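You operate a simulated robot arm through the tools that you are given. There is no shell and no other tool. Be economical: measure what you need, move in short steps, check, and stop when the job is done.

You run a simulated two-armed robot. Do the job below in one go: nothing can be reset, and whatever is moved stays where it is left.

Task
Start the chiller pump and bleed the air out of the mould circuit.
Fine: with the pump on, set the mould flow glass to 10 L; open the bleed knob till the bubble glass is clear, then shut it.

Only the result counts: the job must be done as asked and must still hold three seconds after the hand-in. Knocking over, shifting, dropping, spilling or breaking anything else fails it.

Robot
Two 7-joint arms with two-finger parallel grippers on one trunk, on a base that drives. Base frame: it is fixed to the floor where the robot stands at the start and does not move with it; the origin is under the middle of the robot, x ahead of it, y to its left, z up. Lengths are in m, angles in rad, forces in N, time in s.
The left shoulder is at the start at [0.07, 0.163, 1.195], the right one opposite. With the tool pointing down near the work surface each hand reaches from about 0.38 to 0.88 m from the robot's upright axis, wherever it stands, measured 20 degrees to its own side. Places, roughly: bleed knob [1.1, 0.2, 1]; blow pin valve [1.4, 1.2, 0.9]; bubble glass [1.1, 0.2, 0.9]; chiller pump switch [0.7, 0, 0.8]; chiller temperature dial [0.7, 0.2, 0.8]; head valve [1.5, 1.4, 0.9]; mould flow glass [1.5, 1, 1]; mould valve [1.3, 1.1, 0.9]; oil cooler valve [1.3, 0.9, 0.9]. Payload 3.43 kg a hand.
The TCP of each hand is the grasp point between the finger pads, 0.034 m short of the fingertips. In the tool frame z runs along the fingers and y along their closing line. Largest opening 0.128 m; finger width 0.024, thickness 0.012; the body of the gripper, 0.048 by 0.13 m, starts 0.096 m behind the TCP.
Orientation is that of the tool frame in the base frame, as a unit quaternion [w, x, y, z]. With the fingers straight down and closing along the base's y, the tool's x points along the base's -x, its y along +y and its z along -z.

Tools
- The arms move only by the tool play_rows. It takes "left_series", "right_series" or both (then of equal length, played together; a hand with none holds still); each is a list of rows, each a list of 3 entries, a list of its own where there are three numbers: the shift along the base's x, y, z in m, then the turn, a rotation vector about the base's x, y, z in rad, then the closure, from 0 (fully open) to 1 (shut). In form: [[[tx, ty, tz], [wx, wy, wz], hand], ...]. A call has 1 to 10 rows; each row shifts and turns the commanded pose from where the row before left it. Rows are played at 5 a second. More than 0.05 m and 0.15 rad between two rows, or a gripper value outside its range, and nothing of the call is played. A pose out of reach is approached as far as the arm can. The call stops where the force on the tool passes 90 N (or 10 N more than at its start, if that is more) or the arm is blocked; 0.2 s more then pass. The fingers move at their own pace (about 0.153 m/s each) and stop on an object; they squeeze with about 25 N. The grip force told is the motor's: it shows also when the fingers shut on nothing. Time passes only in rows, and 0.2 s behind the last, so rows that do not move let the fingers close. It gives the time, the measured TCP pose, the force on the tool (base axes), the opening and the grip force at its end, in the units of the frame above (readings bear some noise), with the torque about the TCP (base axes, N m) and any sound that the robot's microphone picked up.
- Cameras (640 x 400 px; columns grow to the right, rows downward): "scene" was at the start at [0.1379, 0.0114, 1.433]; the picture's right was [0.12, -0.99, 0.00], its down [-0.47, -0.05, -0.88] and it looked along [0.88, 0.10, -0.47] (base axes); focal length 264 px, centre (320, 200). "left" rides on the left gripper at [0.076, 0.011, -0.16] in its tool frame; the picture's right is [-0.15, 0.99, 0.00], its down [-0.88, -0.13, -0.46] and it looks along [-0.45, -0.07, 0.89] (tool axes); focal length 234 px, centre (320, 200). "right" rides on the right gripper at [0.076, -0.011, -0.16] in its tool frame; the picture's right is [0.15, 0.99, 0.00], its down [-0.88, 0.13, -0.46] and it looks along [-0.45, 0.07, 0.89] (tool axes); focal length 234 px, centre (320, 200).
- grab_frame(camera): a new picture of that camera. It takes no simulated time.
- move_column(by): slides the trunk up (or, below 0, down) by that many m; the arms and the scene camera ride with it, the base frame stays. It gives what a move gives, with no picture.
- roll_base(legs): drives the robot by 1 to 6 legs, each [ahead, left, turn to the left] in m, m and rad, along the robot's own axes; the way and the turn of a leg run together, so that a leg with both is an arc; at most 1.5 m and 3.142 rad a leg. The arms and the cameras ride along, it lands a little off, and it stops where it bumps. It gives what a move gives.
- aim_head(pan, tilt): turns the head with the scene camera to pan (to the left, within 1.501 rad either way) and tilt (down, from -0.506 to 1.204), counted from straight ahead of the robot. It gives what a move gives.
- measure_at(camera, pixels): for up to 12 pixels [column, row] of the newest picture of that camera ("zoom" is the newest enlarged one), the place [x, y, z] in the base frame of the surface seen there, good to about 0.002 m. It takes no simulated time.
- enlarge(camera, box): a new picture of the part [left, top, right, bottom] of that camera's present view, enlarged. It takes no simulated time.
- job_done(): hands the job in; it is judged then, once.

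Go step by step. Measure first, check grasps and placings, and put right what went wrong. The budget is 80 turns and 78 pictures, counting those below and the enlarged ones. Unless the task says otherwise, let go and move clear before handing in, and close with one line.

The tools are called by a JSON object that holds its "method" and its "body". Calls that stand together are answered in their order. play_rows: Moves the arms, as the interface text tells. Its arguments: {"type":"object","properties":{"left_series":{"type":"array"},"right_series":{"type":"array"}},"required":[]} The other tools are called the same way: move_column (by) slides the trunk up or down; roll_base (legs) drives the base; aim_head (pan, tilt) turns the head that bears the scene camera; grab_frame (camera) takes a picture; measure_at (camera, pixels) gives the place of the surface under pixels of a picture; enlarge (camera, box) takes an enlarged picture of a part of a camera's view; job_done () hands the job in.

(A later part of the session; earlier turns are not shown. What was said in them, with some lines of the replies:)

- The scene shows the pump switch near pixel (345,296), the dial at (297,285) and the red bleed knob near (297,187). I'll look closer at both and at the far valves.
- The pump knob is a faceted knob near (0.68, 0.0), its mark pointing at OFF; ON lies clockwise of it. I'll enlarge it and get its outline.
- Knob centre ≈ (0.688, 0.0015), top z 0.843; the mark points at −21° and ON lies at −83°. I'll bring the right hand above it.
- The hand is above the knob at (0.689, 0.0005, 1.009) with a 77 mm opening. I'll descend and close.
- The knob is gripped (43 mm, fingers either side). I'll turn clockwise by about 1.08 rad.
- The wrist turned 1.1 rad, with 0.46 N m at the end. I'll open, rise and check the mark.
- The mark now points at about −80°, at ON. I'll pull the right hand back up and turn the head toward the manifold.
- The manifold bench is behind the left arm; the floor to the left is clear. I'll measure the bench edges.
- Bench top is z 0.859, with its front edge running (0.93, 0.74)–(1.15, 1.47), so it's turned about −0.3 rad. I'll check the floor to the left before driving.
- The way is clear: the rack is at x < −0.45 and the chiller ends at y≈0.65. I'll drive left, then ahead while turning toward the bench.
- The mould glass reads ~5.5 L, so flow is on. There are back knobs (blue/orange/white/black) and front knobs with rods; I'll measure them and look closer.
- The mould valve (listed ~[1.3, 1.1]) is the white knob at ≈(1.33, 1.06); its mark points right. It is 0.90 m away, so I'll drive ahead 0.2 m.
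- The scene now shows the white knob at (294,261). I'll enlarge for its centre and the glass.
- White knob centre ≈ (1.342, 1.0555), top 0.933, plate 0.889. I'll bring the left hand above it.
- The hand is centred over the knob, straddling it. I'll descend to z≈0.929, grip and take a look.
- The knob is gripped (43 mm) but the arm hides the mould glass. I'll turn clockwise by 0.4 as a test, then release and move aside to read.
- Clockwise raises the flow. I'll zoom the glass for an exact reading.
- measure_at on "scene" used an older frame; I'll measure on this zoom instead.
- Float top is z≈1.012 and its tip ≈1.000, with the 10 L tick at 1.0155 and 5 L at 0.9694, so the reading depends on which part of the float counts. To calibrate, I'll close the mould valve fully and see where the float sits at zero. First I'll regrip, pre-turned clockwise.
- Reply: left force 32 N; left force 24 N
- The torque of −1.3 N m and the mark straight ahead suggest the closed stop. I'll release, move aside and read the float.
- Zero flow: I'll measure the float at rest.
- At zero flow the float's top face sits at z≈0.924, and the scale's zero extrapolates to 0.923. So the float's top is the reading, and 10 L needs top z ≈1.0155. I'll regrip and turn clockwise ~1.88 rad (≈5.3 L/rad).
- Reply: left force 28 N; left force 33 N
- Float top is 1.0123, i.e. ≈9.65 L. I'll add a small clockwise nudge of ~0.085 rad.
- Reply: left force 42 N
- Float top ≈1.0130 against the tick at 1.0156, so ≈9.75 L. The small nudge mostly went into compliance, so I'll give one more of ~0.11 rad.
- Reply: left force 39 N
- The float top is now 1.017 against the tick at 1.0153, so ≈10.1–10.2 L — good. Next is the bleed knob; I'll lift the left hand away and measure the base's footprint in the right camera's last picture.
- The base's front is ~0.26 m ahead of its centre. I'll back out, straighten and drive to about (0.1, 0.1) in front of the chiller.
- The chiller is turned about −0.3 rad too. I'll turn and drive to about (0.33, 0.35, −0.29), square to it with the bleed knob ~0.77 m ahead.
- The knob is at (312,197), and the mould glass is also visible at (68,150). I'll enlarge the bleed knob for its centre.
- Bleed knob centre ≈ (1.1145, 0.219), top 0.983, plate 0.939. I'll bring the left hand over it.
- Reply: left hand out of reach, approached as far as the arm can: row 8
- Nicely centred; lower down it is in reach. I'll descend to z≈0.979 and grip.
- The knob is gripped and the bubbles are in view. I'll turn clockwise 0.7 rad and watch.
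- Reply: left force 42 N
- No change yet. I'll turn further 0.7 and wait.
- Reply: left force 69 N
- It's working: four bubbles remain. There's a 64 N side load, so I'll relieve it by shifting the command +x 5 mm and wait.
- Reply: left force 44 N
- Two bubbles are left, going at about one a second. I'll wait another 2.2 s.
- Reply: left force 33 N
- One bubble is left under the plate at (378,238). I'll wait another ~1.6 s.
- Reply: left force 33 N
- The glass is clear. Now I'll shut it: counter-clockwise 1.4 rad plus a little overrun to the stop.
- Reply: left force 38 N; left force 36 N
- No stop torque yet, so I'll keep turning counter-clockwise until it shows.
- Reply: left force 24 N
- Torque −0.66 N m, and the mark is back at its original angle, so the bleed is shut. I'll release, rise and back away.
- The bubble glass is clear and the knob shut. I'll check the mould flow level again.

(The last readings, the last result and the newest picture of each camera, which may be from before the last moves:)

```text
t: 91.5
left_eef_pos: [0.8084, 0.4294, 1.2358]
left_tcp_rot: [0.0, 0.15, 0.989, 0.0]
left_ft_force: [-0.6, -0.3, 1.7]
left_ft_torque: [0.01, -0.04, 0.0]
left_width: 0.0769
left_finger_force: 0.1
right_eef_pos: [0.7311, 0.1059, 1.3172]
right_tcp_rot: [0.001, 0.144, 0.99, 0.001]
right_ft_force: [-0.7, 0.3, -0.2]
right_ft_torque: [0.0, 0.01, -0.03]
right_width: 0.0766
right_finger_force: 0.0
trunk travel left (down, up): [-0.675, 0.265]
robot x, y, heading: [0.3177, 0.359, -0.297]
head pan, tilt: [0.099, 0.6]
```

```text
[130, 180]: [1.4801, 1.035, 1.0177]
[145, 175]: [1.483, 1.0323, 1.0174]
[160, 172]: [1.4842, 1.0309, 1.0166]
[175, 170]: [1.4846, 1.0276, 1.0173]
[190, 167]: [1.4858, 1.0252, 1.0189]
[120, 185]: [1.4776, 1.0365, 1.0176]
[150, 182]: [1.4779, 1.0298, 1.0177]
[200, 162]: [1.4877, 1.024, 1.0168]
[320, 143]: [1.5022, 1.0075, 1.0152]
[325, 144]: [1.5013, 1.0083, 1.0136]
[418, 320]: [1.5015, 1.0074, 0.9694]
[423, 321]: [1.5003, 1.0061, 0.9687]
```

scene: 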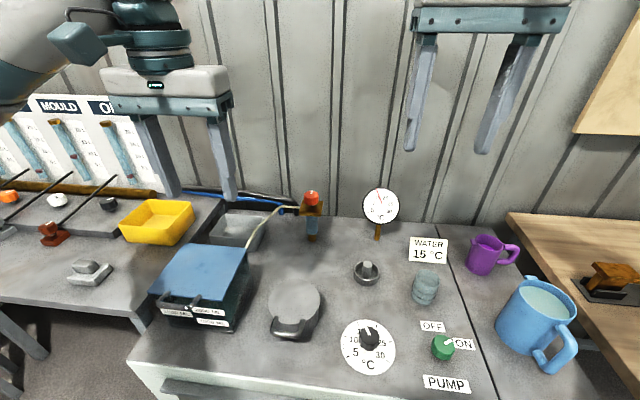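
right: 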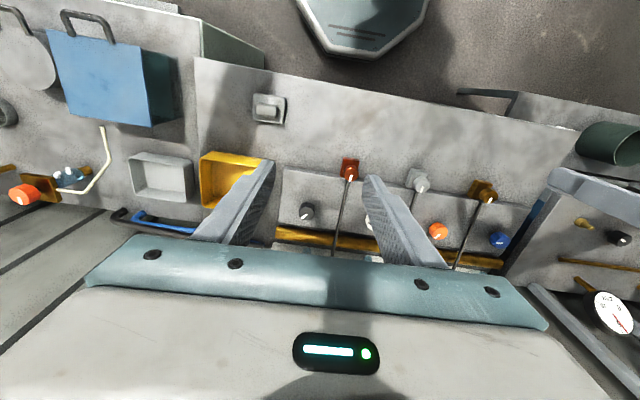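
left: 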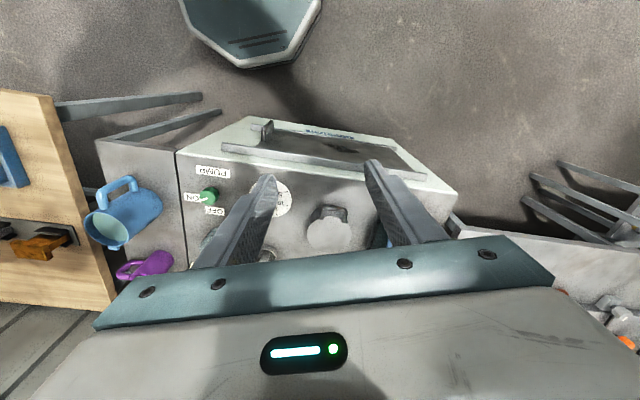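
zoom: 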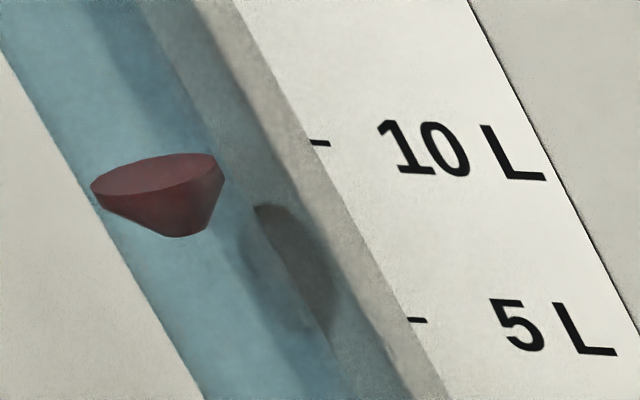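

The mould glass still reads ≈10.15 L (float top z 1.0175, against 0.9241 at zero flow and about 9.2 mm per litre). The bubble glass is clear, the bleed knob is shut, the pump mark is on ON and both hands are clear, so I'm handing in.

{"method": "job_done", "body": {}}

```text
The job is handed in.
```

The chiller pump is on, the mould flow glass reads about 10.15 L, the bubble glass is clear and the bleed knob is shut.
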